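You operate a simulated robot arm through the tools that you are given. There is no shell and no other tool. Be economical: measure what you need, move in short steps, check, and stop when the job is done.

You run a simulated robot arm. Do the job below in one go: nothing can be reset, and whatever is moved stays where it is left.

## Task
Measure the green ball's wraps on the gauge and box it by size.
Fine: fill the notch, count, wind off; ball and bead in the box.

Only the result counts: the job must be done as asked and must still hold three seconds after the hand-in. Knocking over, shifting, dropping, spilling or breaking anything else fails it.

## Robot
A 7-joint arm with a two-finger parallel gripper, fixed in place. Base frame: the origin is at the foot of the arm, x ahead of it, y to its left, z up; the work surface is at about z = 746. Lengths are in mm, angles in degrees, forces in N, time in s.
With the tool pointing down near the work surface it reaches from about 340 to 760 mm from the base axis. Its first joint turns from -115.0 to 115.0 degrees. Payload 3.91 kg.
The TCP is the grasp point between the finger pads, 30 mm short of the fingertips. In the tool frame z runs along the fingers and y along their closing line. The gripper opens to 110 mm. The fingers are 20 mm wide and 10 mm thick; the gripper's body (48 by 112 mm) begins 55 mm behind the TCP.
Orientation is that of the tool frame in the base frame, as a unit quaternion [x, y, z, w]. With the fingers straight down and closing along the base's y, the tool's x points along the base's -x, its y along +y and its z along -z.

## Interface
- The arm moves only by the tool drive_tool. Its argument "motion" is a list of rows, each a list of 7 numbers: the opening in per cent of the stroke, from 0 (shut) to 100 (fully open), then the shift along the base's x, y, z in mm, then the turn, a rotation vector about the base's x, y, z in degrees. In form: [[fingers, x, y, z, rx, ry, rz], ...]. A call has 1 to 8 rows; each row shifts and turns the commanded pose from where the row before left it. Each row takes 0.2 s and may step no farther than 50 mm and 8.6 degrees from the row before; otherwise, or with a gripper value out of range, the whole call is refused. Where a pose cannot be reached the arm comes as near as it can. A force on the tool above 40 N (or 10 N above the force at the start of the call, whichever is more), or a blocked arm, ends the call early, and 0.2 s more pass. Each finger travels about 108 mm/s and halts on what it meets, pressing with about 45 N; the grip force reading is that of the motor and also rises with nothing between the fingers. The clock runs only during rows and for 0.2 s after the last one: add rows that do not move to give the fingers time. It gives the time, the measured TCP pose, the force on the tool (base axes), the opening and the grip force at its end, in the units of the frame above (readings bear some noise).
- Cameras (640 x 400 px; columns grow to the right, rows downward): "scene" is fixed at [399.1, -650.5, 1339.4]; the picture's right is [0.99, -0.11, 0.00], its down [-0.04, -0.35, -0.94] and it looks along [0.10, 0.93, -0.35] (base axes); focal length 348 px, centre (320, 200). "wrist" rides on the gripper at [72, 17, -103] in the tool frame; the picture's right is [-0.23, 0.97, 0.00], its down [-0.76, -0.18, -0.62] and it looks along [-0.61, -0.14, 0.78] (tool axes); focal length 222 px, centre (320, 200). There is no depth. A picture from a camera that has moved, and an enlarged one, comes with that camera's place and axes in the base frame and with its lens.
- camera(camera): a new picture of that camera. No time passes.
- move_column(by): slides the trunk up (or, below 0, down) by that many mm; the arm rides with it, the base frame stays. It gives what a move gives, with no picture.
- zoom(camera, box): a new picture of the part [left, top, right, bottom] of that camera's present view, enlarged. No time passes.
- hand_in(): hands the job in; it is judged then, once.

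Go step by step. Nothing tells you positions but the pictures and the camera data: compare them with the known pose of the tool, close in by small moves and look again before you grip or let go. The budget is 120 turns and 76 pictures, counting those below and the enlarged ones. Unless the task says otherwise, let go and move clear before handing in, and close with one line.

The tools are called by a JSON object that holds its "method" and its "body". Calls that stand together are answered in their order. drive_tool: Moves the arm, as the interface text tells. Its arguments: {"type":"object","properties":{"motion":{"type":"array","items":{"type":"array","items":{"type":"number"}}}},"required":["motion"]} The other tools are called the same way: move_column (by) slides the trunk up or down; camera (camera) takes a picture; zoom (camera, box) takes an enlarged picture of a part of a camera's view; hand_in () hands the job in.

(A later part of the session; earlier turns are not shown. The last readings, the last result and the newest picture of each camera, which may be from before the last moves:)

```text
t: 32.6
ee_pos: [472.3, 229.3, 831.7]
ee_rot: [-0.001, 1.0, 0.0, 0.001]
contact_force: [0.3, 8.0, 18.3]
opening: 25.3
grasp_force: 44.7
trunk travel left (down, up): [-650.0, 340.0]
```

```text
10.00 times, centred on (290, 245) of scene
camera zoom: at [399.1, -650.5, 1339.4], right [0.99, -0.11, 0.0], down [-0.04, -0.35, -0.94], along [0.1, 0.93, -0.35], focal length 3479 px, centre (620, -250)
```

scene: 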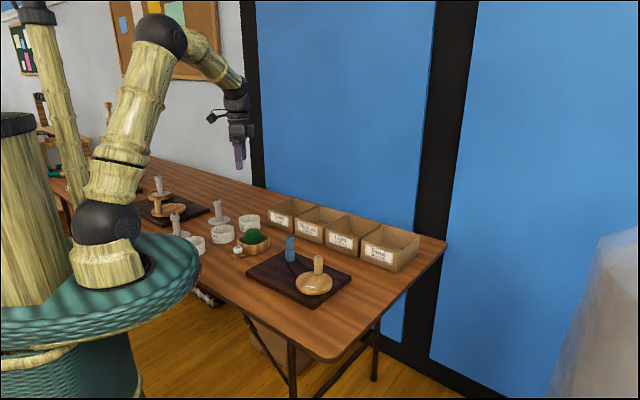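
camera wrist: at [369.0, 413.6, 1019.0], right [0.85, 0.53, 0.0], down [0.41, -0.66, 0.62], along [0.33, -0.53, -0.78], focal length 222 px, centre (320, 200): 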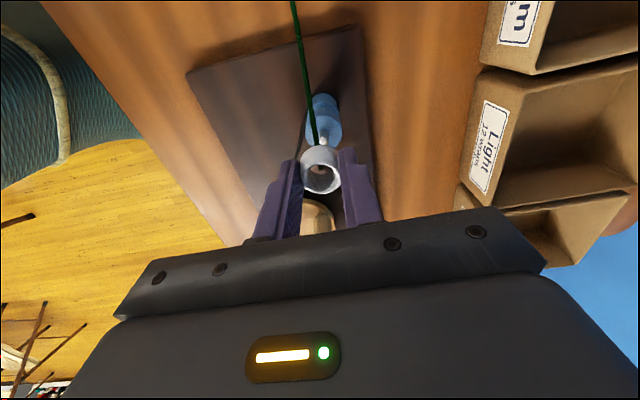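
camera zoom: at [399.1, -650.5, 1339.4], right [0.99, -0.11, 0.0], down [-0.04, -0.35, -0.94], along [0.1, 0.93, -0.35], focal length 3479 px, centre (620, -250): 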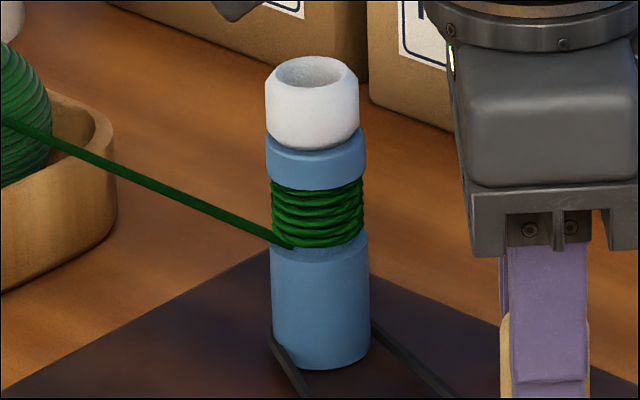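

Close to full; another quarter turn.

{"method": "drive_tool", "body": {"motion": [[18, -14.5, -2.9, 1, 0, 0, 0], [18, -12.4, -8.2, 0, 0, 0, 0], [18, -8.2, -12.4, 0, 0, 0, 0], [18, -2.9, -14.5, 0, 0, 0, 0], [18, 0, 0, 0, 0, 0, 0]]}}

{"method": "zoom", "body": {"camera": "scene", "box": [278, 225, 302, 265]}}

```text
t: 33.8
ee_pos: [434.9, 188.9, 833.9]
ee_rot: [0.001, 1.0, -0.001, -0.001]
contact_force: [-1.2, -0.6, -13.6]
opening: 25.5
grasp_force: 44.7
trunk travel left (down, up): [-650.0, 340.0]
```

```text
10.00 times, centred on (290, 245) of scene
camera zoom: at [399.1, -650.5, 1339.4], right [0.99, -0.11, 0.0], down [-0.04, -0.35, -0.94], along [0.1, 0.93, -0.35], focal length 3479 px, centre (620, -250)
```

zoom: 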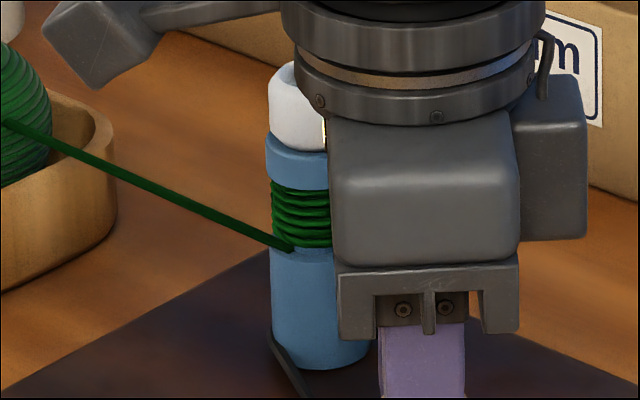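

{"method": "drive_tool", "body": {"motion": [[18, 2.9, -14.5, 0, 0, 0, 0], [18, 8.2, -12.4, 0, 0, 0, 0], [18, 12.4, -8.2, 0, 0, 0, 0], [18, 14.5, -2.9, 0, 0, 0, 0], [18, 0, 0, 0, 0, 0, 0]]}}

{"method": "zoom", "body": {"camera": "scene", "box": [278, 225, 302, 265]}}

```text
t: 35.0
ee_pos: [474.1, 152.7, 833.2]
ee_rot: [0.001, 1.0, 0.0, -0.002]
contact_force: [-0.2, 5.7, -18.4]
opening: 25.3
grasp_force: 45.4
trunk travel left (down, up): [-650.0, 340.0]
```

```text
10.00 times, centred on (290, 245) of scene
camera zoom: at [399.1, -650.5, 1339.4], right [0.99, -0.11, 0.0], down [-0.04, -0.35, -0.94], along [0.1, 0.93, -0.35], focal length 3479 px, centre (620, -250)
```

zoom: 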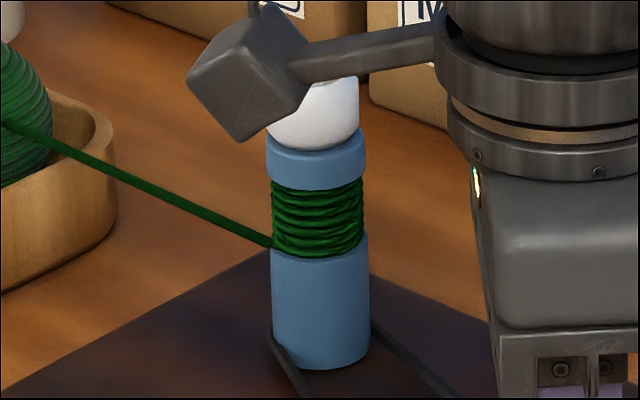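

The yarn has reached the lower shoulder; it looks full. I'll release the knob, back off, and look at the notch from close with the wrist camera to count.

{"method": "drive_tool", "body": {"motion": [[30, 0, 0, 0, 0, 0, 0], [50, 0, 0, 0, 0, 0, 0], [50, 0, 0, 0, 0, 0, 0], [50, 0, 0, 25, 0, 0, 0], [50, 0, 0, 40, 0, 0, 0], [50, 0, 0, 25, 0, 0, 0], [50, -30, 8, 0, 0, 0, 0], [50, -30, 12, 0, 0, 0, 0]]}}

{"method": "drive_tool", "body": {"motion": [[50, -35, 15, 0, 0, 0, 0], [50, -35, 15, -20, 0, 0, 0], [50, 0, 0, -40, 0, 0, 0], [50, 0, 0, -40, 0, 0, 0], [50, 0, 0, 0, 0, 0, 0]]}}

{"method": "camera", "body": {"camera": "wrist"}}

{"method": "zoom", "body": {"camera": "scene", "box": [278, 225, 302, 265]}}

```text
t: 36.8
ee_pos: [412.2, 171.6, 923.4]
ee_rot: [0.0, 1.0, 0.0, -0.001]
contact_force: [0.2, -0.3, -0.6]
opening: 54.9
grasp_force: 0.1
trunk travel left (down, up): [-650.0, 340.0]
```

```text
t: 38.0
ee_pos: [343.3, 202.3, 822.8]
ee_rot: [0.0, 1.0, 0.0, 0.0]
contact_force: [-1.4, 0.6, -0.3]
opening: 54.9
grasp_force: 0.1
trunk travel left (down, up): [-650.0, 340.0]
```

```text
30 pictures are left
camera wrist: at [272.2, 218.7, 927.1], right [0.23, 0.97, 0.0], down [0.76, -0.18, 0.62], along [0.61, -0.14, -0.78], focal length 222 px, centre (320, 200)
```

wrist: 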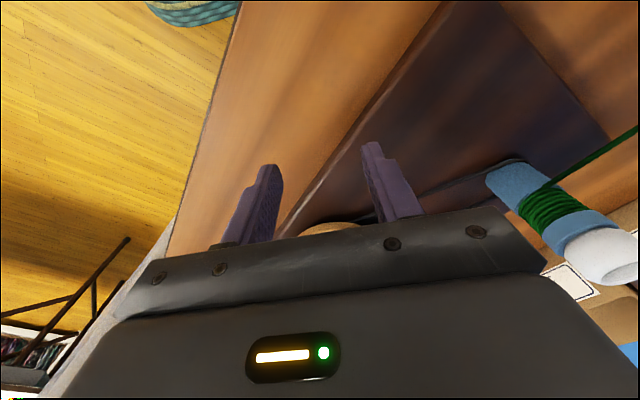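

```text
10.00 times, centred on (290, 245) of scene
camera zoom: at [399.1, -650.5, 1339.4], right [0.99, -0.11, 0.0], down [-0.04, -0.35, -0.94], along [0.1, 0.93, -0.35], focal length 3479 px, centre (620, -250)
```

zoom: 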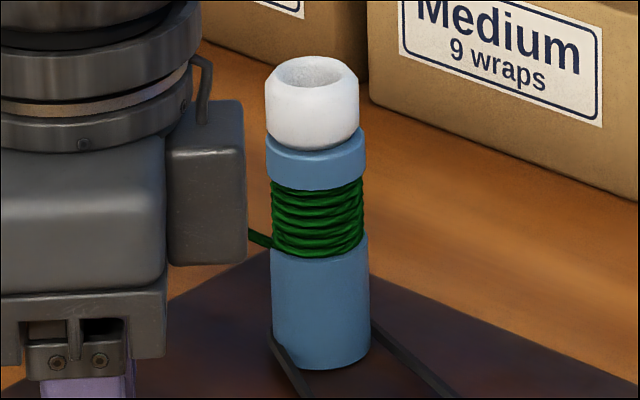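

The wheel holds its position. The close-up of the notch is available in the wrist view; I'll enlarge it.

{"method": "zoom", "body": {"camera": "wrist", "box": [510, 170, 594, 240]}}

{"method": "zoom", "body": {"camera": "wrist", "box": [516, 178, 580, 218]}}

```text
5.71 times, centred on (552, 205) of wrist
camera zoom: at [272.2, 218.7, 927.1], right [0.23, 0.97, 0.0], down [0.76, -0.18, 0.62], along [0.61, -0.14, -0.78], focal length 1269 px, centre (-1006, 171)
```

zoom: 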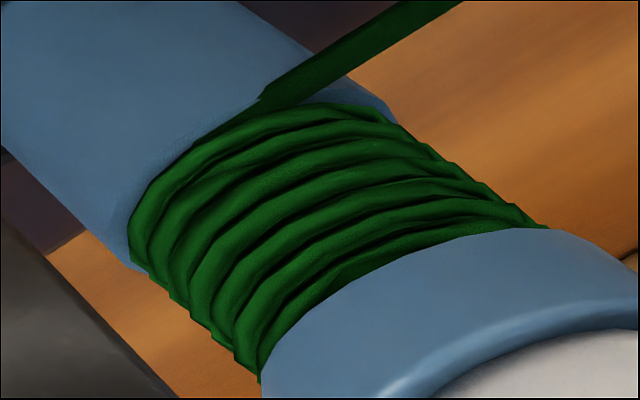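

```text
10.00 times, centred on (548, 198) of wrist
camera zoom: at [272.2, 218.7, 927.1], right [0.23, 0.97, 0.0], down [0.76, -0.18, 0.62], along [0.61, -0.14, -0.78], focal length 2221 px, centre (-1960, 220)
```

zoom: 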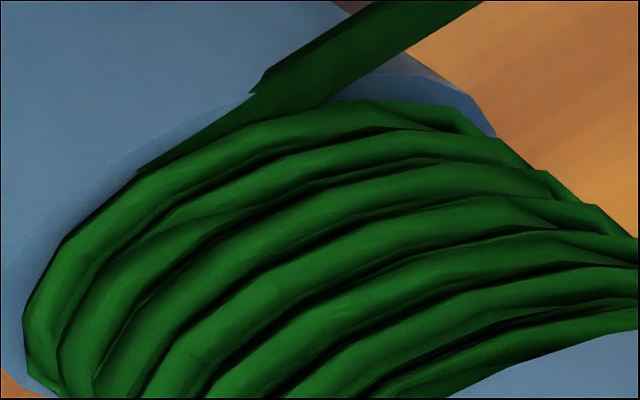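

I count 7 wraps in the full notch (pitch ≈3.5 mm, 3.6 wheel turns at ratio 2), which means Bulky. Now I return to the knob to wind off clockwise.

{"method": "drive_tool", "body": {"motion": [[50, 0, 0, 40, 0, 0, 0], [50, 0, 0, 40, 0, 0, 0], [50, 35, -15, 20, 0, 0, 0], [50, 35, -15, 0, 0, 0, 0], [50, 30, -12, 0, 0, 0, 0], [50, 30, -8, 0, 0, 0, 0], [50, 0, 0, -30, 0, 0, 0], [50, 0, 0, 0, 0, 0, 0]]}}

{"method": "zoom", "body": {"camera": "wrist", "box": [220, 60, 420, 220]}}

```text
t: 39.8
ee_pos: [474.5, 150.1, 895.4]
ee_rot: [0.0, 1.0, 0.001, 0.001]
contact_force: [0.1, -0.5, -0.5]
opening: 54.9
grasp_force: 0.1
trunk travel left (down, up): [-650.0, 340.0]
```

```text
2.50 times, centred on (320, 140) of wrist
camera zoom: at [401.0, 166.7, 998.3], right [0.23, 0.97, 0.0], down [0.76, -0.18, 0.62], along [0.61, -0.14, -0.78], focal length 555 px, centre (320, 350)
```

zoom: 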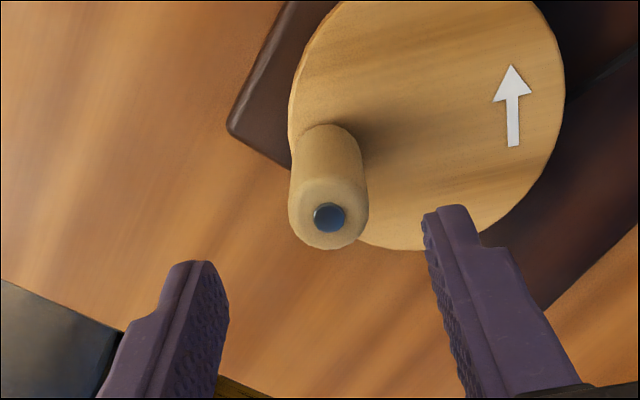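

{"method": "drive_tool", "body": {"motion": [[50, 0, 1, -30, 0, 0, 0], [50, 0, 0, -31, 0, 0, 0], [35, 0, 0, 0, 0, 0, 0], [20, 0, 0, 0, 0, 0, 0], [18, 0, 0, 0, 0, 0, 0], [18, 0, 0, 0, 0, 0, 0]]}}

{"method": "drive_tool", "body": {"motion": [[18, -14.5, 2.4, 0, 0, 0, 0], [18, -12.4, 8.2, 0, 0, 0, 0], [18, -8.2, 12.4, 0, 0, 0, 0], [18, -2.9, 14.5, 0, 0, 0, 0], [18, 2.9, 14.5, 0, 0, 0, 0], [18, 8.2, 12.4, 0, 0, 0, 0], [18, 12.4, 8.2, 0, 0, 0, 0], [18, 14.5, 2.9, 0, 0, 0, 0]]}}

{"method": "zoom", "body": {"camera": "scene", "box": [250, 215, 350, 305]}}

```text
t: 41.2
ee_pos: [473.9, 153.4, 832.4]
ee_rot: [-0.001, 1.0, 0.0, 0.0]
contact_force: [-0.9, 12.1, 0.1]
opening: 24.9
grasp_force: 45.3
trunk travel left (down, up): [-650.0, 340.0]
```

```text
t: 43.0
ee_pos: [475.0, 229.2, 833.7]
ee_rot: [0.0, 1.0, -0.001, 0.001]
contact_force: [0.7, 2.5, -18.0]
opening: 25.1
grasp_force: 45.0
trunk travel left (down, up): [-650.0, 340.0]
```

```text
4.44 times, centred on (300, 260) of scene
camera zoom: at [399.1, -650.5, 1339.4], right [0.99, -0.11, 0.0], down [-0.04, -0.35, -0.94], along [0.1, 0.93, -0.35], focal length 1546 px, centre (409, -67)
```

zoom: 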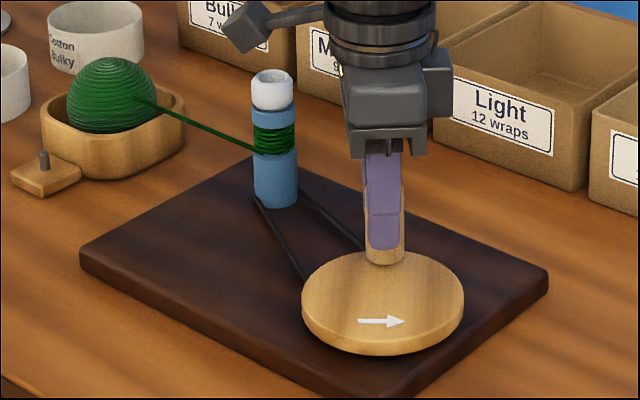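

Unwinding well. Continuing clockwise two full turns.

{"method": "drive_tool", "body": {"motion": [[18, 14.5, -2.9, -1, 0, 0, 0], [18, 12.4, -8.2, 0, 0, 0, 0], [18, 8.2, -12.4, 0, 0, 0, 0], [18, 2.9, -14.5, 0, 0, 0, 0], [18, -2.9, -14.5, 0, 0, 0, 0], [18, -8.2, -12.4, 0, 0, 0, 0], [18, -12.4, -8.2, 0, 0, 0, 0], [18, -14.5, -2.9, 0, 0, 0, 0]]}}

{"method": "drive_tool", "body": {"motion": [[18, -14.5, 2.9, 0, 0, 0, 0], [18, -12.4, 8.2, 0, 0, 0, 0], [18, -8.2, 12.4, 0, 0, 0, 0], [18, -2.9, 14.5, 0, 0, 0, 0], [18, 2.9, 14.5, 0, 0, 0, 0], [18, 8.2, 12.4, 0, 0, 0, 0], [18, 12.4, 8.2, 0, 0, 0, 0], [18, 14.5, 2.9, 0, 0, 0, 0]]}}

{"method": "drive_tool", "body": {"motion": [[18, 14.5, -2.9, 0, 0, 0, 0], [18, 12.4, -8.2, 0, 0, 0, 0], [18, 8.2, -12.4, 0, 0, 0, 0], [18, 2.9, -14.5, 0, 0, 0, 0], [18, -2.9, -14.5, 0, 0, 0, 0], [18, -8.2, -12.4, 0, 0, 0, 0], [18, -12.4, -8.2, 0, 0, 0, 0], [18, -14.5, -2.9, 0, 0, 0, 0]]}}

{"method": "drive_tool", "body": {"motion": [[18, -14.5, 2.9, 0, 0, 0, 0], [18, -12.4, 8.2, 0, 0, 0, 0], [18, -8.2, 12.4, 0, 0, 0, 0], [18, -2.9, 14.5, 0, 0, 0, 0], [18, 2.9, 14.5, 0, 0, 0, 0], [18, 8.2, 12.4, 0, 0, 0, 0], [18, 12.4, 8.2, 0, 0, 0, 0], [18, 14.5, 2.9, 0, 0, 0, 0]]}}

{"method": "zoom", "body": {"camera": "scene", "box": [250, 215, 350, 305]}}

```text
t: 44.8
ee_pos: [474.6, 152.7, 833.1]
ee_rot: [-0.001, 1.0, 0.0, 0.002]
contact_force: [-0.4, 4.6, 9.1]
opening: 24.8
grasp_force: 45.2
trunk travel left (down, up): [-650.0, 340.0]
```

```text
t: 46.6
ee_pos: [474.6, 228.0, 832.1]
ee_rot: [0.0, 1.0, -0.001, 0.001]
contact_force: [0.1, 3.8, 7.6]
opening: 24.9
grasp_force: 45.0
trunk travel left (down, up): [-650.0, 340.0]
```

```text
t: 48.4
ee_pos: [473.7, 153.0, 832.4]
ee_rot: [-0.001, 1.0, 0.0, 0.0]
contact_force: [-0.9, 6.7, 6.3]
opening: 25.1
grasp_force: 45.0
trunk travel left (down, up): [-650.0, 340.0]
```

```text
t: 50.2
ee_pos: [475.7, 228.4, 833.2]
ee_rot: [0.0, 1.0, -0.001, 0.002]
contact_force: [0.9, 4.5, -1.7]
opening: 25.0
grasp_force: 45.4
trunk travel left (down, up): [-650.0, 340.0]
```

```text
4.44 times, centred on (300, 260) of scene
camera zoom: at [399.1, -650.5, 1339.4], right [0.99, -0.11, 0.0], down [-0.04, -0.35, -0.94], along [0.1, 0.93, -0.35], focal length 1546 px, centre (409, -67)
```

zoom: 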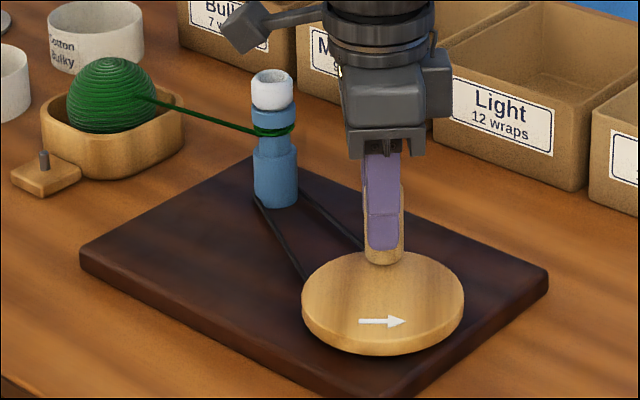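

Two wraps remain. One more turn clockwise, checking at the end.

{"method": "drive_tool", "body": {"motion": [[18, 14.5, -2.9, 0, 0, 0, 0], [18, 12.4, -8.2, 0, 0, 0, 0], [18, 8.2, -12.4, 0, 0, 0, 0], [18, 2.9, -14.5, 0, 0, 0, 0], [18, -2.9, -14.5, 0, 0, 0, 0], [18, -8.2, -12.4, 0, 0, 0, 0], [18, -12.4, -8.2, 0, 0, 0, 0], [18, -14.5, -2.9, 0, 0, 0, 0]]}}

{"method": "drive_tool", "body": {"motion": [[18, -14.5, 2.9, 0, 0, 0, 0], [18, -12.4, 8.2, 0, 0, 0, 0], [18, -8.2, 12.4, 0, 0, 0, 0], [18, -2.9, 14.5, 0, 0, 0, 0], [18, 2.9, 14.5, 0, 0, 0, 0], [18, 8.2, 12.4, 0, 0, 0, 0], [18, 12.4, 8.2, 0, 0, 0, 0], [18, 14.5, 2.9, 0, 0, 0, 0]]}}

{"method": "zoom", "body": {"camera": "scene", "box": [260, 215, 324, 265]}}

```text
t: 52.0
ee_pos: [472.6, 152.6, 831.9]
ee_rot: [-0.001, 1.0, 0.0, 0.001]
contact_force: [0.2, 6.0, 7.3]
opening: 25.0
grasp_force: 45.4
trunk travel left (down, up): [-650.0, 340.0]
```

```text
t: 53.8
ee_pos: [475.7, 228.8, 832.6]
ee_rot: [0.0, 1.0, 0.0, 0.001]
contact_force: [0.8, 4.4, -0.7]
opening: 25.0
grasp_force: 44.7
trunk travel left (down, up): [-650.0, 340.0]
```

```text
8.00 times, centred on (292, 240) of scene
camera zoom: at [399.1, -650.5, 1339.4], right [0.99, -0.11, 0.0], down [-0.04, -0.35, -0.94], along [0.1, 0.93, -0.35], focal length 2783 px, centre (544, -120)
```

zoom: 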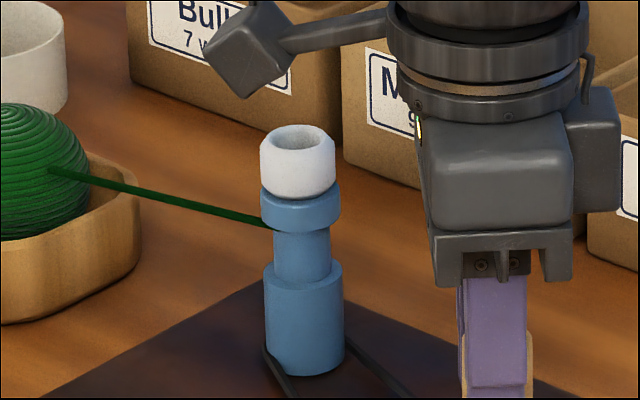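

Wraps are gone, yarn only touches the notch top. A bit more (45°) to return to the starting state.

{"method": "drive_tool", "body": {"motion": [[18, 14.5, -2.9, 0, 0, 0, 0], [18, 8, -4.5, 0, 0, 0, 0], [18, 0, 0, 0, 0, 0, 0]]}}

{"method": "zoom", "body": {"camera": "scene", "box": [260, 215, 324, 265]}}

```text
t: 54.6
ee_pos: [496.9, 220.8, 834.1]
ee_rot: [-0.001, 1.0, -0.002, 0.0]
contact_force: [-2.2, -2.9, -4.2]
opening: 25.0
grasp_force: 44.6
trunk travel left (down, up): [-650.0, 340.0]
```

```text
8.00 times, centred on (292, 240) of scene
camera zoom: at [399.1, -650.5, 1339.4], right [0.99, -0.11, 0.0], down [-0.04, -0.35, -0.94], along [0.1, 0.93, -0.35], focal length 2783 px, centre (544, -120)
```

zoom: 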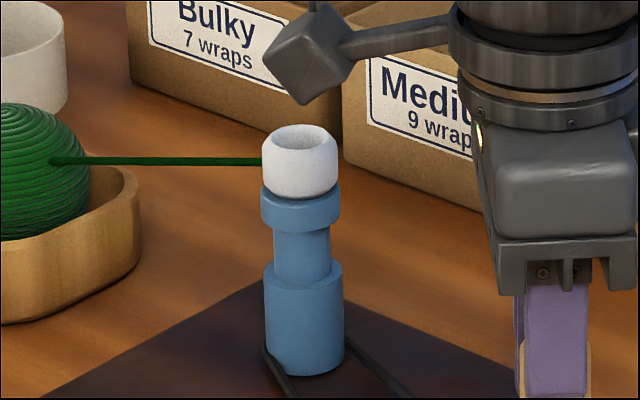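

The gauge is empty and the yarn hangs free from the bead. Now I release the knob, rise, and go back above the bead.

{"method": "drive_tool", "body": {"motion": [[30, 0, 0, 0, 0, 0, 0], [45, 0, 0, 0, 0, 0, 0], [45, 0, 0, 0, 0, 0, 0], [45, 0, 0, 35, 0, 0, 0], [45, 0, 0, 35, 0, 0, 0], [45, 0, 0, 20, 0, 0, 0]]}}

{"method": "drive_tool", "body": {"motion": [[45, -14.5, 22.4, 0, 0, 0, -7.5], [45, -14.5, 22.4, 0, 0, 0, -7.5], [45, -14.5, 22.4, 0, 0, 0, -7.5], [45, -14.5, 22.4, 0, 0, 0, -7.5], [45, -14.5, 22.4, 0, 0, 0, -7.5], [45, -14.5, 22.4, 0, 0, 0, -7.5], [45, 0, 0, 0, 0, 0, 0]]}}

{"method": "camera", "body": {"camera": "wrist"}}

```text
t: 56.0
ee_pos: [494.0, 222.8, 923.4]
ee_rot: [0.001, 1.0, 0.0, -0.001]
contact_force: [0.9, 0.0, -0.2]
opening: 49.4
grasp_force: 0.2
trunk travel left (down, up): [-650.0, 340.0]
```

```text
t: 57.6
ee_pos: [406.8, 354.5, 922.7]
ee_rot: [0.383, 0.924, 0.0, 0.001]
contact_force: [0.1, -0.7, -0.3]
opening: 49.5
grasp_force: 0.1
trunk travel left (down, up): [-650.0, 340.0]
```

```text
21 pictures are left
camera wrist: at [368.6, 417.6, 1026.6], right [0.85, 0.53, 0.0], down [0.41, -0.66, 0.62], along [0.33, -0.53, -0.78], focal length 222 px, centre (320, 200)
```

wrist: 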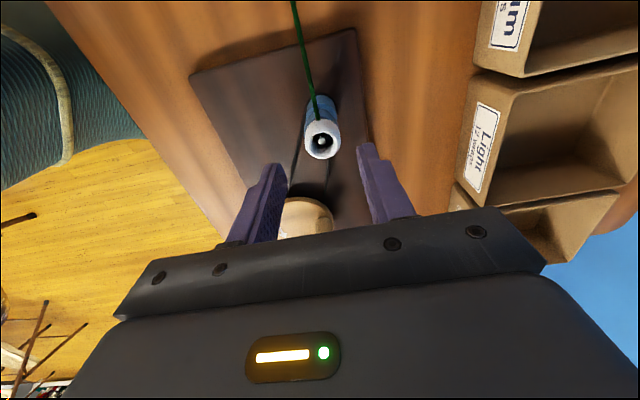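

Bead at (409.5,355). Descending around it and gripping.

{"method": "drive_tool", "body": {"motion": [[45, 2.5, 0.5, -15, 0, 0, 0], [45, 0, 0, -20, 0, 0, 0], [45, 0, 0, -11, 0, 0, 0], [35, 0, 0, 0, 0, 0, 0], [25, 0, 0, 0, 0, 0, 0], [15, 0, 0, 0, 0, 0, 0], [15, 0, 0, 0, 0, 0, 0]]}}

{"method": "zoom", "body": {"camera": "wrist", "box": [250, 80, 390, 200]}}

```text
t: 59.2
ee_pos: [410.3, 355.5, 877.7]
ee_rot: [0.383, 0.924, 0.0, 0.0]
contact_force: [-0.3, -0.4, -0.5]
opening: 26.1
grasp_force: 44.9
trunk travel left (down, up): [-650.0, 340.0]
```

```text
3.33 times, centred on (320, 140) of wrist
camera zoom: at [371.4, 418.7, 981.0], right [0.85, 0.53, 0.0], down [0.41, -0.66, 0.62], along [0.33, -0.53, -0.78], focal length 740 px, centre (320, 400)
```

zoom: 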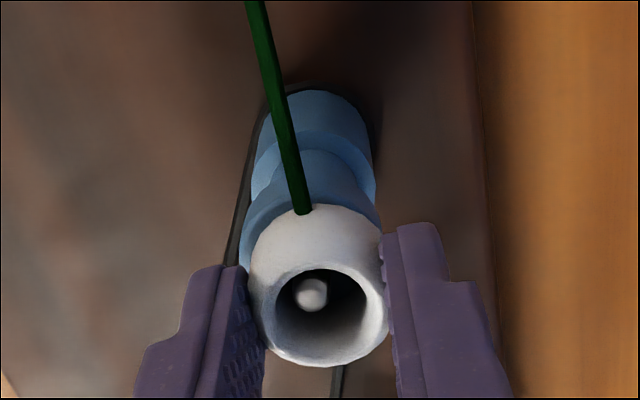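

Gripped at the bead. Lift straight off the pin and carry it toward the Bulky box at a safe height.

{"method": "drive_tool", "body": {"motion": [[15, 0, 0, 15, 0, 0, 0], [15, 0, 0, 25, 0, 0, 0], [15, 0, 0, 35, 0, 0, 0], [15, 0, 30, 0, 0, 0, 0], [15, -1, 40, 0, 0, 0, 0], [15, -1, 45, 0, 0, 0, 0], [15, -1, 45, 0, 0, 0, 0], [15, -1, 45, 0, 0, 0, 0]]}}

{"method": "drive_tool", "body": {"motion": [[15, 0, 30, 0, 0, 0, 0], [15, 0, 25, 0, 0, 0, 0], [15, 0, 0, 0, 0, 0, 0]]}}

{"method": "camera", "body": {"camera": "wrist"}}

{"method": "zoom", "body": {"camera": "scene", "box": [220, 140, 360, 260]}}

```text
t: 61.0
ee_pos: [406.8, 561.9, 950.9]
ee_rot: [0.383, 0.924, -0.001, 0.0]
contact_force: [-0.1, 1.1, -1.4]
opening: 25.7
grasp_force: 45.0
trunk travel left (down, up): [-650.0, 340.0]
```

```text
t: 61.8
ee_pos: [408.2, 608.2, 949.4]
ee_rot: [0.382, 0.924, -0.002, -0.001]
contact_force: [-0.2, -0.4, -1.2]
opening: 25.8
grasp_force: 45.7
out of reach, approached as far as the arm can: row 2
trunk travel left (down, up): [-650.0, 340.0]
```

```text
19 pictures are left
camera wrist: at [368.6, 669.9, 1052.5], right [0.85, 0.53, 0.0], down [0.41, -0.66, 0.62], along [0.33, -0.53, -0.78], focal length 222 px, centre (320, 200)
```

wrist: 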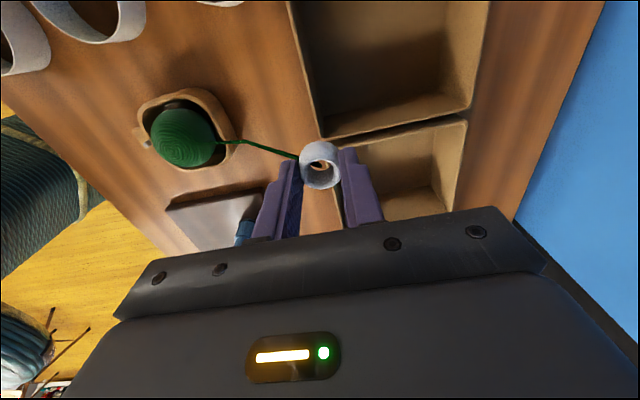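

```text
3.33 times, centred on (290, 200) of scene
camera zoom: at [399.1, -650.5, 1339.4], right [0.99, -0.11, 0.0], down [-0.04, -0.35, -0.94], along [0.1, 0.93, -0.35], focal length 1160 px, centre (420, 200)
```

zoom: 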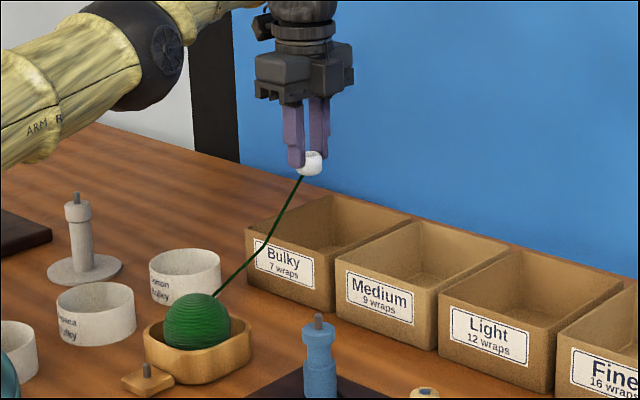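

At this height the upright arm stops at r≈732, while the Bulky box (front-right corner ~(425,580), centre ~(426,688)) is further out. I'll tilt the tool outward ~25° to extend the reach, then move over the box.

{"method": "drive_tool", "body": {"motion": [[15, 0, -10, 0, 6.8, -4.2, 0], [15, 0, 0, 0, 6.8, -4.2, 0], [15, 0, 0, 0, 6.8, -4.2, 0], [15, 2, 20, 0, 0, 0, 0], [15, 3, 20, 0, 0, 0, 0], [15, 0, 15, 0, 0, 0, 0], [15, 0, 0, 0, 0, 0, 0]]}}

```text
t: 63.4
ee_pos: [435.7, 686.6, 958.4]
ee_rot: [0.374, 0.904, 0.206, 0.032]
contact_force: [-0.4, -0.4, -0.5]
opening: 25.9
grasp_force: 44.5
out of reach, approached as far as the arm can: row 1, 2, 3, 4, 5, 6
trunk travel left (down, up): [-650.0, 340.0]
```

The tilt gives ample reach; the tool is now around the box centre. Descending stepwise.

{"method": "drive_tool", "body": {"motion": [[15, 0, -15, -30, 0, 0, 0], [15, 0, 0, -20, 0, 0, 0], [15, 0, 0, 0, 0, 0, 0]]}}

{"method": "zoom", "body": {"camera": "scene", "box": [240, 140, 360, 240]}}

```text
t: 64.2
ee_pos: [444.4, 684.1, 908.4]
ee_rot: [0.373, 0.905, 0.204, 0.031]
contact_force: [0.2, 0.7, 0.0]
opening: 25.5
grasp_force: 44.7
out of reach, approached as far as the arm can: row 1
trunk travel left (down, up): [-650.0, 340.0]
```

```text
4.00 times, centred on (300, 190) of scene
camera zoom: at [399.1, -650.5, 1339.4], right [0.99, -0.11, 0.0], down [-0.04, -0.35, -0.94], along [0.1, 0.93, -0.35], focal length 1392 px, centre (400, 240)
```

zoom: 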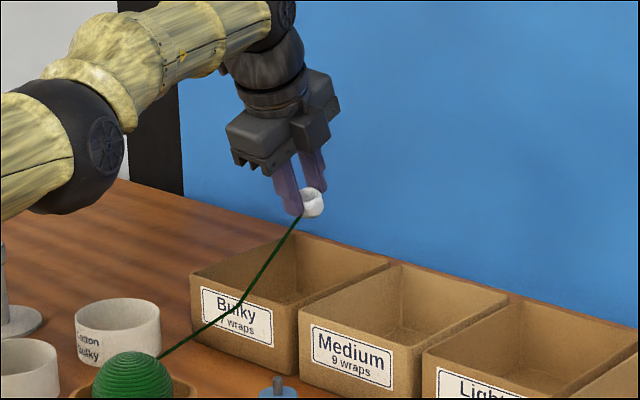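

Inside the box outline with the tilt kept. Lowering to TCP z≈830 (gripper body still above the rim).

{"method": "drive_tool", "body": {"motion": [[15, 0, 0, -30, 0, 0, 0], [15, 0, 0, -30, 0, 0, 0], [15, 0, 0, -18, 0, 0, 0], [15, 0, 0, 0, 0, 0, 0]]}}

{"method": "zoom", "body": {"camera": "scene", "box": [240, 150, 350, 240]}}

{"method": "camera", "body": {"camera": "wrist"}}

```text
t: 65.2
ee_pos: [441.6, 683.9, 831.1]
ee_rot: [0.375, 0.903, 0.206, 0.033]
contact_force: [-0.1, -0.4, -0.7]
opening: 25.9
grasp_force: 45.7
trunk travel left (down, up): [-650.0, 340.0]
```

```text
4.44 times, centred on (295, 195) of scene
camera zoom: at [399.1, -650.5, 1339.4], right [0.99, -0.11, 0.0], down [-0.04, -0.35, -0.94], along [0.1, 0.93, -0.35], focal length 1546 px, centre (431, 222)
```

zoom: 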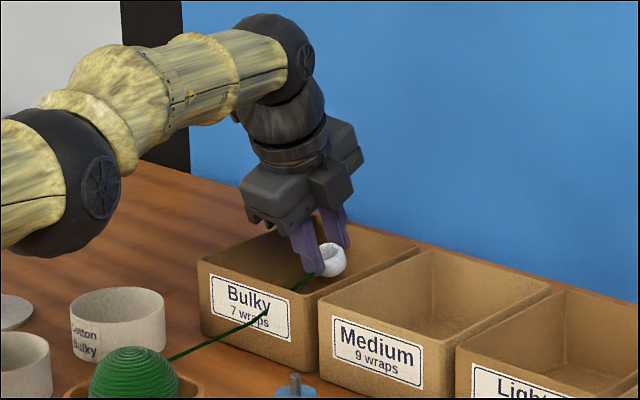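

```text
15 pictures are left
camera wrist: at [379.3, 708.4, 939.4], right [0.81, 0.46, 0.36], down [0.3, -0.85, 0.43], along [0.51, -0.24, -0.83], focal length 222 px, centre (320, 200)
```

wrist: 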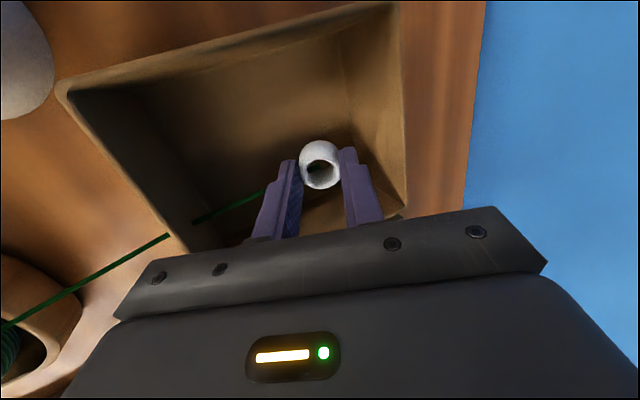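

The bead is inside the box with clear walls. Lower 15 mm more and release.

{"method": "drive_tool", "body": {"motion": [[15, 0, 0, -15, 0, 0, 0], [15, 0, 0, 0, 0, 0, 0], [28, 0, 0, 0, 0, 0, 0], [45, 0, 0, 0, 0, 0, 0], [45, 0, 0, 0, 0, 0, 0], [45, 0, 0, 30, 0, 0, 0], [45, 0, 0, 40, 0, 0, 0], [45, 0, 0, 40, 0, 0, 0]]}}

{"method": "camera", "body": {"camera": "wrist"}}

{"method": "zoom", "body": {"camera": "scene", "box": [220, 180, 340, 270]}}

```text
t: 67.0
ee_pos: [441.1, 682.2, 927.7]
ee_rot: [0.375, 0.904, 0.205, 0.033]
contact_force: [0.0, 0.8, 0.0]
opening: 49.4
grasp_force: 0.2
trunk travel left (down, up): [-650.0, 340.0]
```

```text
14 pictures are left
camera wrist: at [379.1, 707.7, 1036.0], right [0.81, 0.46, 0.36], down [0.3, -0.85, 0.43], along [0.51, -0.24, -0.83], focal length 222 px, centre (320, 200)
```

wrist: 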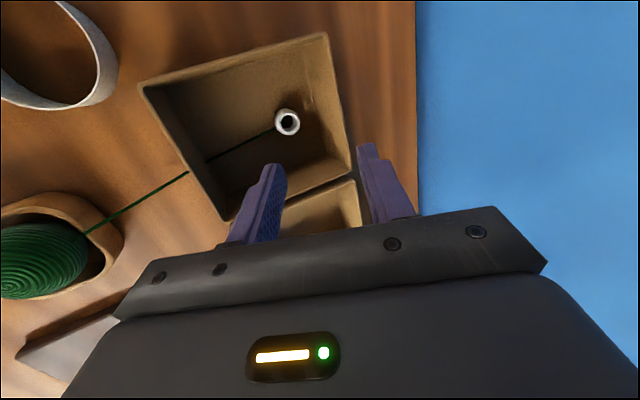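

```text
4.44 times, centred on (280, 225) of scene
camera zoom: at [399.1, -650.5, 1339.4], right [0.99, -0.11, 0.0], down [-0.04, -0.35, -0.94], along [0.1, 0.93, -0.35], focal length 1546 px, centre (498, 89)
```

zoom: 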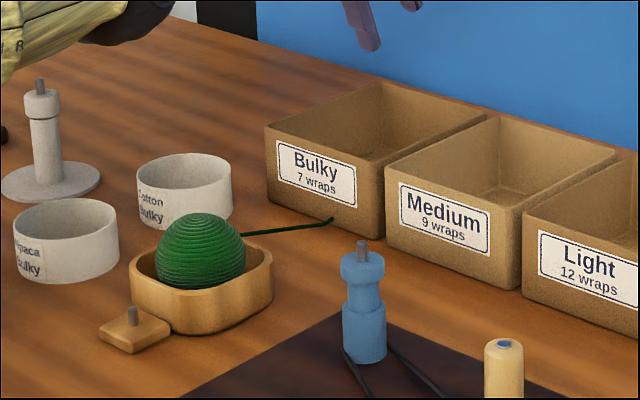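

Bead is lying in the Bulky box. Next, back over the ball: untilt, return to neutral yaw (closing along y, toward the bowl's corners).

{"method": "drive_tool", "body": {"motion": [[60, -19, -25, 10, -6.8, 4.2, 0], [60, -19, -25, 0, -6.8, 4.2, 0], [60, -19, -25, 0, -6.8, 4.2, 0], [60, -19, -25, 0, 0, 0, 7.5], [70, -19, -25, 0, 0, 0, 7.5], [70, -19, -25, 0, 0, 0, 7.5], [70, -19, -25, 0, 0, 0, 7.5], [70, -19, -25, 0, 0, 0, 7.5]]}}

{"method": "drive_tool", "body": {"motion": [[80, -2, -1, -20, 0, 0, 7.5], [80, 0, 0, 0, 0, 0, 0]]}}

{"method": "camera", "body": {"camera": "wrist"}}

```text
t: 68.8
ee_pos: [362.8, 623.3, 957.9]
ee_rot: [0.064, 0.998, -0.001, 0.0]
contact_force: [0.2, -0.9, 0.3]
opening: 76.9
grasp_force: 0.0
out of reach, approached as far as the arm can: row 2, 4, 5, 6, 7, 8
trunk travel left (down, up): [-650.0, 340.0]
```

```text
t: 69.4
ee_pos: [361.6, 628.7, 936.4]
ee_rot: [-0.002, 1.0, -0.001, -0.002]
contact_force: [0.1, -0.4, 0.2]
opening: 88.1
grasp_force: 0.0
out of reach, approached as far as the arm can: row 1
trunk travel left (down, up): [-650.0, 340.0]
```

```text
12 pictures are left
camera wrist: at [290.3, 644.3, 1040.7], right [0.23, 0.97, 0.0], down [0.76, -0.17, 0.62], along [0.61, -0.14, -0.78], focal length 222 px, centre (320, 200)
```

wrist: 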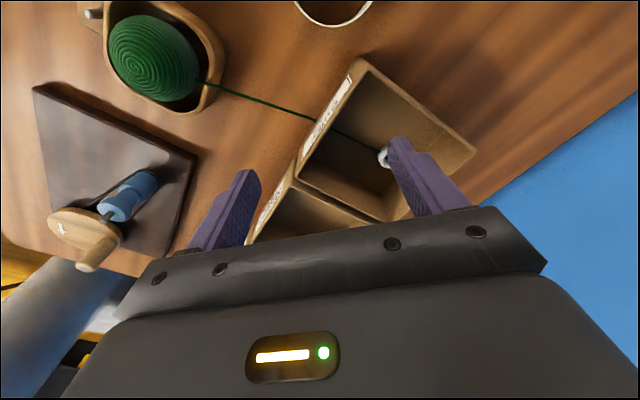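

Out-of-reach clipping left me short of target; I'll move the remaining (-76,-148).

{"method": "drive_tool", "body": {"motion": [[75, -19, -37, 0, 0, 0, 0], [75, -19, -37, 0, 0, 0, 0], [75, -19, -37, 0, 0, 0, 0], [75, -19, -37, 0, 0, 0, 0], [75, 0, 0, 0, 0, 0, 0]]}}

```text
t: 70.6
ee_pos: [359.3, 628.1, 949.4]
ee_rot: [0.0, 1.0, 0.0, -0.001]
contact_force: [0.3, 0.0, 0.4]
opening: 82.5
grasp_force: 0.0
out of reach, approached as far as the arm can: row 1, 2, 3, 4
trunk travel left (down, up): [-650.0, 340.0]
```

The arm seems stuck at full stretch. I'll try a descending, inward move to bend the elbow.

{"method": "drive_tool", "body": {"motion": [[75, 0, 0, -25, 0, 0, 0], [75, 0, 0, -25, 0, 0, 0], [75, 0, 0, 0, 0, 0, 0]]}}

```text
t: 71.4
ee_pos: [362.3, 631.8, 900.1]
ee_rot: [0.0, 1.0, 0.0, -0.001]
contact_force: [-0.4, 0.4, -0.1]
opening: 82.5
grasp_force: 0.0
out of reach, approached as far as the arm can: row 1
trunk travel left (down, up): [-650.0, 340.0]
```

Now it follows again. Small inward step to test.

{"method": "drive_tool", "body": {"motion": [[75, -10, -15, 0, 0, 0, 0], [75, -10, -20, 0, 0, 0, 0], [75, 0, 0, 0, 0, 0, 0]]}}

```text
t: 72.2
ee_pos: [359.1, 633.3, 900.9]
ee_rot: [0.0, 1.0, -0.001, 0.001]
contact_force: [-0.4, 0.1, 0.2]
opening: 82.4
grasp_force: 0.1
out of reach, approached as far as the arm can: row 1, 2
trunk travel left (down, up): [-650.0, 340.0]
```

Inward from full stretch is singular, but tilting frees it. I'll tilt outward again, move inward, then untilt.

{"method": "drive_tool", "body": {"motion": [[75, 0, 0, 10, 6.8, -4.2, 0], [75, 0, 0, 0, 6.8, -4.2, 0], [75, 0, 0, 0, 6.8, -4.2, 0], [75, 0, 0, 0, 0, 0, 0]]}}

{"method": "drive_tool", "body": {"motion": [[75, -10, -18, 0, 0, 0, 0], [75, -12, -25, 0, 0, 0, 0], [75, 0, 0, 0, 0, 0, 0]]}}

```text
t: 73.2
ee_pos: [394.8, 709.6, 917.0]
ee_rot: [-0.001, 0.978, 0.178, 0.109]
contact_force: [0.5, -0.4, -0.1]
opening: 82.6
grasp_force: 0.1
out of reach, approached as far as the arm can: row 1, 2, 3
trunk travel left (down, up): [-650.0, 340.0]
```

```text
t: 74.0
ee_pos: [395.5, 707.8, 918.7]
ee_rot: [0.0, 0.978, 0.177, 0.109]
contact_force: [0.0, 1.0, -0.1]
opening: 82.7
grasp_force: 0.1
out of reach, approached as far as the arm can: row 1, 2
trunk travel left (down, up): [-650.0, 340.0]
```

Tilting alone keeps the wrist at full stretch; descending brings it inside the reach envelope. I'll narrow the fingers, descend (tips stay above the rim) and then go inward.

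{"method": "drive_tool", "body": {"motion": [[35, 0, 0, -20, 0, 0, 0], [35, 0, 0, -25, 0, 0, 0], [35, 0, 0, -15, 0, 0, 0], [35, 0, 0, 0, 0, 0, 0]]}}

{"method": "drive_tool", "body": {"motion": [[35, -4, -7, 0, 0, 0, 0], [35, -8, -15, 0, 0, 0, 0], [35, 0, 0, 0, 0, 0, 0]]}}

```text
t: 75.0
ee_pos: [394.7, 708.7, 856.4]
ee_rot: [0.0, 0.978, 0.176, 0.109]
contact_force: [0.5, -0.1, 0.2]
opening: 38.2
grasp_force: 0.2
trunk travel left (down, up): [-650.0, 340.0]
```

```text
t: 75.8
ee_pos: [393.2, 710.3, 855.7]
ee_rot: [0.0, 0.978, 0.177, 0.108]
contact_force: [0.3, -0.7, 0.2]
opening: 38.5
grasp_force: 0.1
out of reach, approached as far as the arm can: row 1, 2
trunk travel left (down, up): [-650.0, 340.0]
```

The elbow is straight (singular), so pure radial moves don't register. I'll rise first and then command combined down-and-inward moves so the elbow flexes.

{"method": "drive_tool", "body": {"motion": [[35, 0, 0, 40, 0, 0, 0], [35, 0, 0, 40, 0, 0, 0], [35, 0, 0, 20, 0, 0, 0], [35, -14, -26, -40, 0, 0, 0], [35, -14, -26, -40, 0, 0, 0], [35, 0, 0, 0, 0, 0, 0]]}}

```text
t: 77.2
ee_pos: [366.7, 660.2, 877.1]
ee_rot: [-0.001, 0.978, 0.177, 0.109]
contact_force: [-0.2, -0.8, 0.0]
opening: 38.3
grasp_force: 0.0
trunk travel left (down, up): [-650.0, 340.0]
```

That freed it. Continuing inward, then untilting over the ball.

{"method": "drive_tool", "body": {"motion": [[40, -10, -22, 8, 0, 0, 0], [40, -14, -31, 10, 0, 0, 0], [50, -14, -31, 10, 0, 0, 0], [60, -14, -31, 10, -6.8, 4.2, 0], [70, -14, -32, 0, -6.8, 4.2, 0], [75, -14, -32, 0, -6.8, 4.2, 0], [75, 0, 0, 0, 0, 0, 0]]}}

{"method": "camera", "body": {"camera": "wrist"}}

```text
t: 78.8
ee_pos: [285.3, 477.6, 914.4]
ee_rot: [0.0, 1.0, -0.001, -0.001]
contact_force: [-0.5, 0.0, 0.8]
opening: 82.6
grasp_force: 0.0
trunk travel left (down, up): [-650.0, 340.0]
```

```text
11 pictures are left
camera wrist: at [213.5, 494.6, 1018.2], right [0.23, 0.97, 0.0], down [0.76, -0.18, 0.62], along [0.61, -0.14, -0.78], focal length 222 px, centre (320, 200)
```

wrist: 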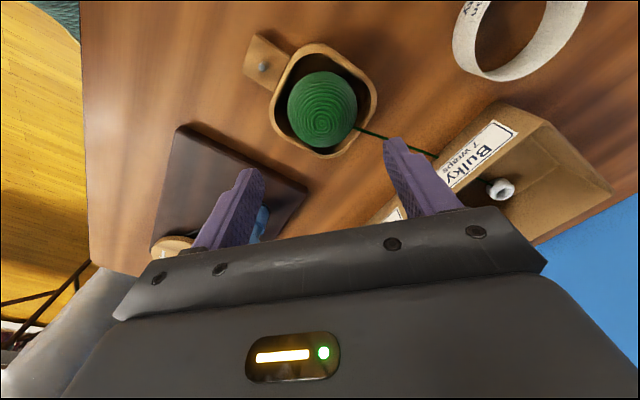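

Ball centre ≈(281,481.5); yarn leaves clear of the fingers. Descending around the ball to just about rim level.

{"method": "drive_tool", "body": {"motion": [[77, -4.3, 4, -30, 0, 0, 0], [77, 0, 0, -35, 0, 0, 0], [77, 0, 0, -25, 0, 0, 0], [77, 0, 0, 0, 0, 0, 0]]}}

{"method": "zoom", "body": {"camera": "scene", "box": [210, 200, 300, 260]}}

{"method": "zoom", "body": {"camera": "wrist", "box": [180, 40, 460, 240]}}

```text
t: 79.8
ee_pos: [282.5, 481.9, 825.2]
ee_rot: [0.0, 1.0, 0.001, 0.0]
contact_force: [0.2, 0.2, 0.1]
opening: 84.6
grasp_force: 0.2
trunk travel left (down, up): [-650.0, 340.0]
```

```text
6.67 times, centred on (255, 230) of scene
camera zoom: at [399.1, -650.5, 1339.4], right [0.99, -0.11, 0.0], down [-0.04, -0.35, -0.94], along [0.1, 0.93, -0.35], focal length 2319 px, centre (753, 0)
```

zoom: 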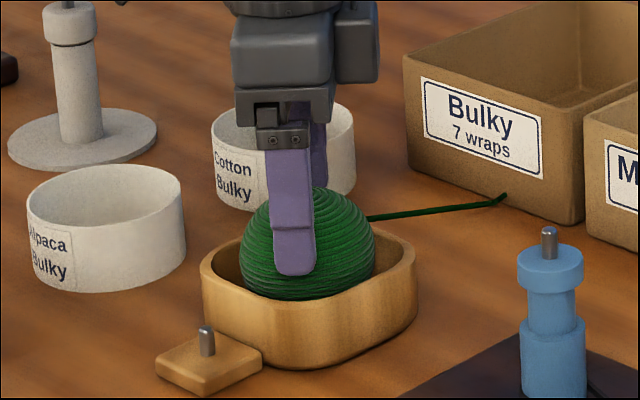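

```text
2.00 times, centred on (320, 140) of wrist
camera zoom: at [209.1, 498.8, 928.3], right [0.23, 0.97, 0.0], down [0.76, -0.18, 0.62], along [0.61, -0.14, -0.78], focal length 444 px, centre (320, 320)
```

zoom: 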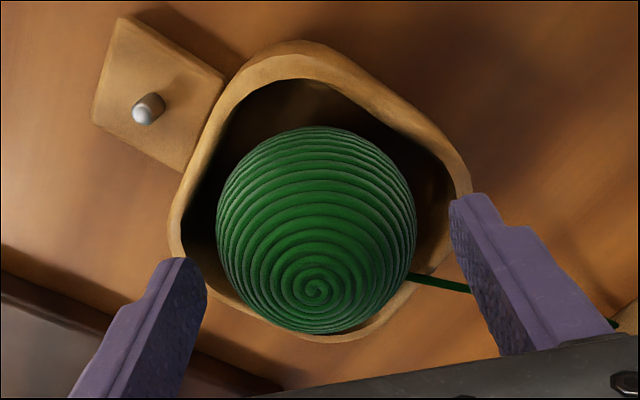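

Centred. Lowering 13 mm and closing on the ball at its equator.

{"method": "drive_tool", "body": {"motion": [[75, -0.5, -0.5, -8, 0, 0, 0], [75, 0, 0, -5, 0, 0, 0], [68, 0, 0, 0, 0, 0, 0], [60, 0, 0, 0, 0, 0, 0], [55, 0, 0, 0, 0, 0, 0], [55, 0, 0, 0, 0, 0, 0]]}}

```text
t: 81.2
ee_pos: [281.0, 483.1, 811.2]
ee_rot: [0.0, 1.0, 0.0, 0.001]
contact_force: [0.4, 0.0, 0.7]
opening: 68.1
grasp_force: 44.6
trunk travel left (down, up): [-650.0, 340.0]
```

Gripped at 68 mm. Gentle lift and check.

{"method": "drive_tool", "body": {"motion": [[55, 0, 0, 8, 0, 0, 0], [55, 0, 0, 20, 0, 0, 0], [55, 0, 0, 30, 0, 0, 0], [55, 0, 0, 0, 0, 0, 0]]}}

{"method": "zoom", "body": {"camera": "scene", "box": [210, 180, 330, 260]}}

```text
t: 82.2
ee_pos: [282.5, 481.2, 868.8]
ee_rot: [0.0, 1.0, 0.001, 0.0]
contact_force: [-0.6, -0.2, -0.1]
opening: 68.2
grasp_force: 44.6
trunk travel left (down, up): [-650.0, 340.0]
```

```text
5.00 times, centred on (270, 220) of scene
camera zoom: at [399.1, -650.5, 1339.4], right [0.99, -0.11, 0.0], down [-0.04, -0.35, -0.94], along [0.1, 0.93, -0.35], focal length 1739 px, centre (570, 100)
```

zoom: 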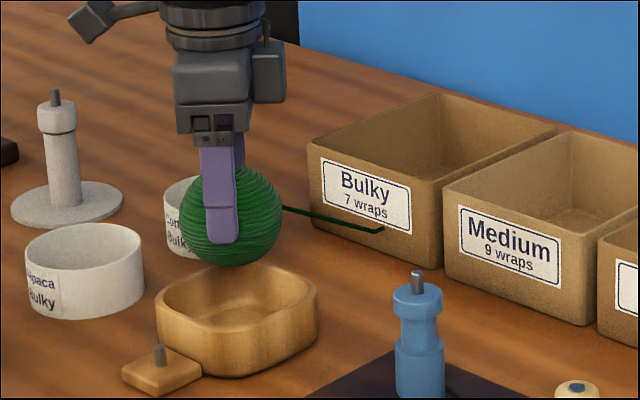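

Ball is held and the yarn follows. Now raise, turn +45° so the fingers align with the box, tilt outward early, and carry it over.

{"method": "drive_tool", "body": {"motion": [[55, 0, 0, 20, 0, 0, 7.5], [55, 0, 0, 20, 0, 0, 7.5], [55, 0, 0, 16, 0, 0, 7.5], [55, 0, 0, 0, 0, 0, 7.5], [55, 0, 0, 0, 0, 0, 7.5], [55, 0, 0, 0, 0, 0, 7.5], [55, 0, 0, 0, 5.7, -5.6, 0], [55, 0, 0, 0, 5.7, -5.6, 0]]}}

{"method": "drive_tool", "body": {"motion": [[55, 20, 29, 0, 5.7, -5.6, 0], [55, 20, 29, 0, 0, 0, 0], [55, 20, 29, 0, 0, 0, 0], [55, 20, 29, 0, 0, 0, 0], [55, 20, 29, 0, 0, 0, 0], [55, 0, 0, 0, 0, 0, 0]]}}

{"method": "camera", "body": {"camera": "wrist"}}

```text
t: 84.0
ee_pos: [280.1, 481.6, 924.8]
ee_rot: [-0.379, 0.915, 0.055, 0.129]
contact_force: [-0.6, 0.0, -0.7]
opening: 68.3
grasp_force: 44.9
trunk travel left (down, up): [-650.0, 340.0]
```

```text
t: 85.4
ee_pos: [380.1, 627.5, 927.5]
ee_rot: [-0.375, 0.903, 0.081, 0.191]
contact_force: [0.1, -0.5, -0.2]
opening: 68.4
grasp_force: 44.9
trunk travel left (down, up): [-650.0, 340.0]
```

```text
7 pictures are left
camera wrist: at [292.7, 561.7, 992.3], right [-0.54, 0.83, 0.1], down [0.44, 0.19, 0.88], along [0.71, 0.52, -0.47], focal length 222 px, centre (320, 200)
```

wrist: 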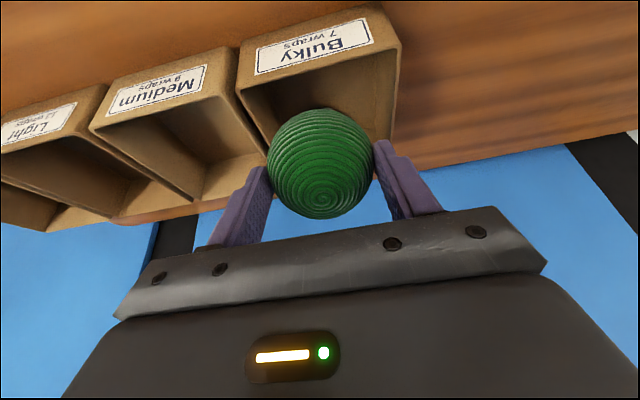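

Box front rim resolved: (421,585)–(329,681). Ball target is about (412,669). Moving the remaining (25,34), then descending.

{"method": "drive_tool", "body": {"motion": [[55, 12, 17, -5, 0, 0, 0], [55, 13, 17, -15, 0, 0, 0], [55, 0, 0, -25, 0, 0, 0], [55, 0, 0, 0, 0, 0, 0]]}}

{"method": "camera", "body": {"camera": "wrist"}}

{"method": "zoom", "body": {"camera": "scene", "box": [230, 150, 350, 240]}}

```text
t: 86.4
ee_pos: [405.1, 661.4, 878.7]
ee_rot: [-0.375, 0.904, 0.081, 0.191]
contact_force: [0.3, 0.2, 0.3]
opening: 68.2
grasp_force: 45.2
trunk travel left (down, up): [-650.0, 340.0]
```

```text
6 pictures are left
camera wrist: at [316.8, 595.8, 944.6], right [-0.54, 0.83, 0.1], down [0.44, 0.19, 0.88], along [0.71, 0.52, -0.47], focal length 222 px, centre (320, 200)
```

wrist: 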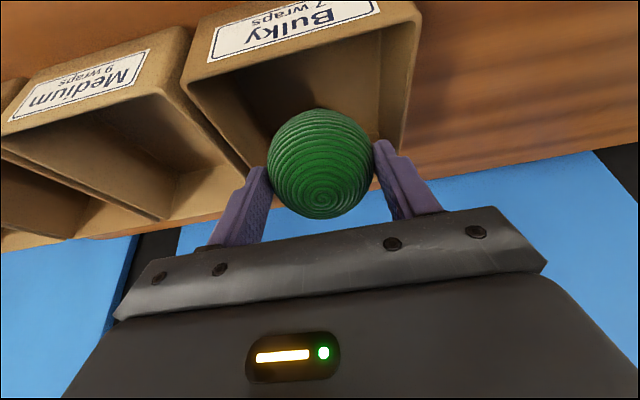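

```text
4.44 times, centred on (290, 195) of scene
camera zoom: at [399.1, -650.5, 1339.4], right [0.99, -0.11, 0.0], down [-0.04, -0.35, -0.94], along [0.1, 0.93, -0.35], focal length 1546 px, centre (453, 222)
```

zoom: 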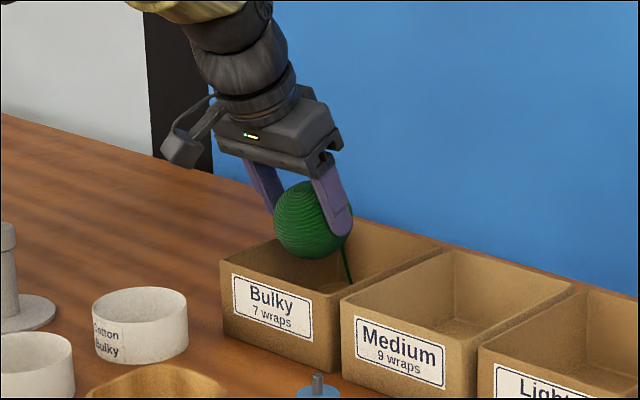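

Ball is centred over the box, clear of the front wall. Lowering into it.

{"method": "drive_tool", "body": {"motion": [[55, 0, 0, -20, 0, 0, 0], [55, 0, 0, -20, 0, 0, 0], [55, 0, 0, -15, 0, 0, 0], [55, 0, 0, -5, 0, 0, 0], [55, 0, 0, 0, 0, 0, 0]]}}

{"method": "zoom", "body": {"camera": "scene", "box": [230, 150, 350, 240]}}

```text
t: 87.6
ee_pos: [405.9, 660.6, 820.8]
ee_rot: [-0.375, 0.904, 0.081, 0.191]
contact_force: [-0.3, -0.4, -1.6]
opening: 68.1
grasp_force: 44.6
trunk travel left (down, up): [-650.0, 340.0]
```

```text
4.44 times, centred on (290, 195) of scene
camera zoom: at [399.1, -650.5, 1339.4], right [0.99, -0.11, 0.0], down [-0.04, -0.35, -0.94], along [0.1, 0.93, -0.35], focal length 1546 px, centre (453, 222)
```

zoom: 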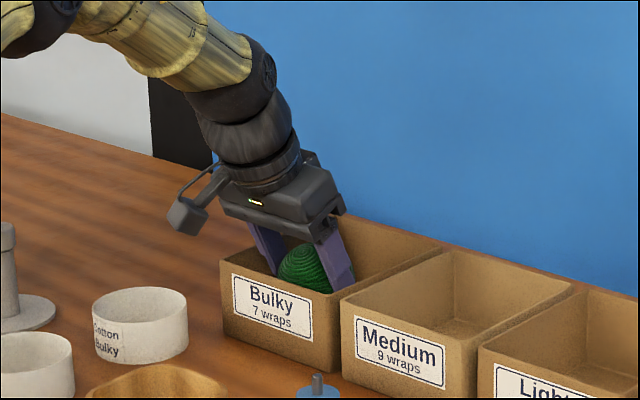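

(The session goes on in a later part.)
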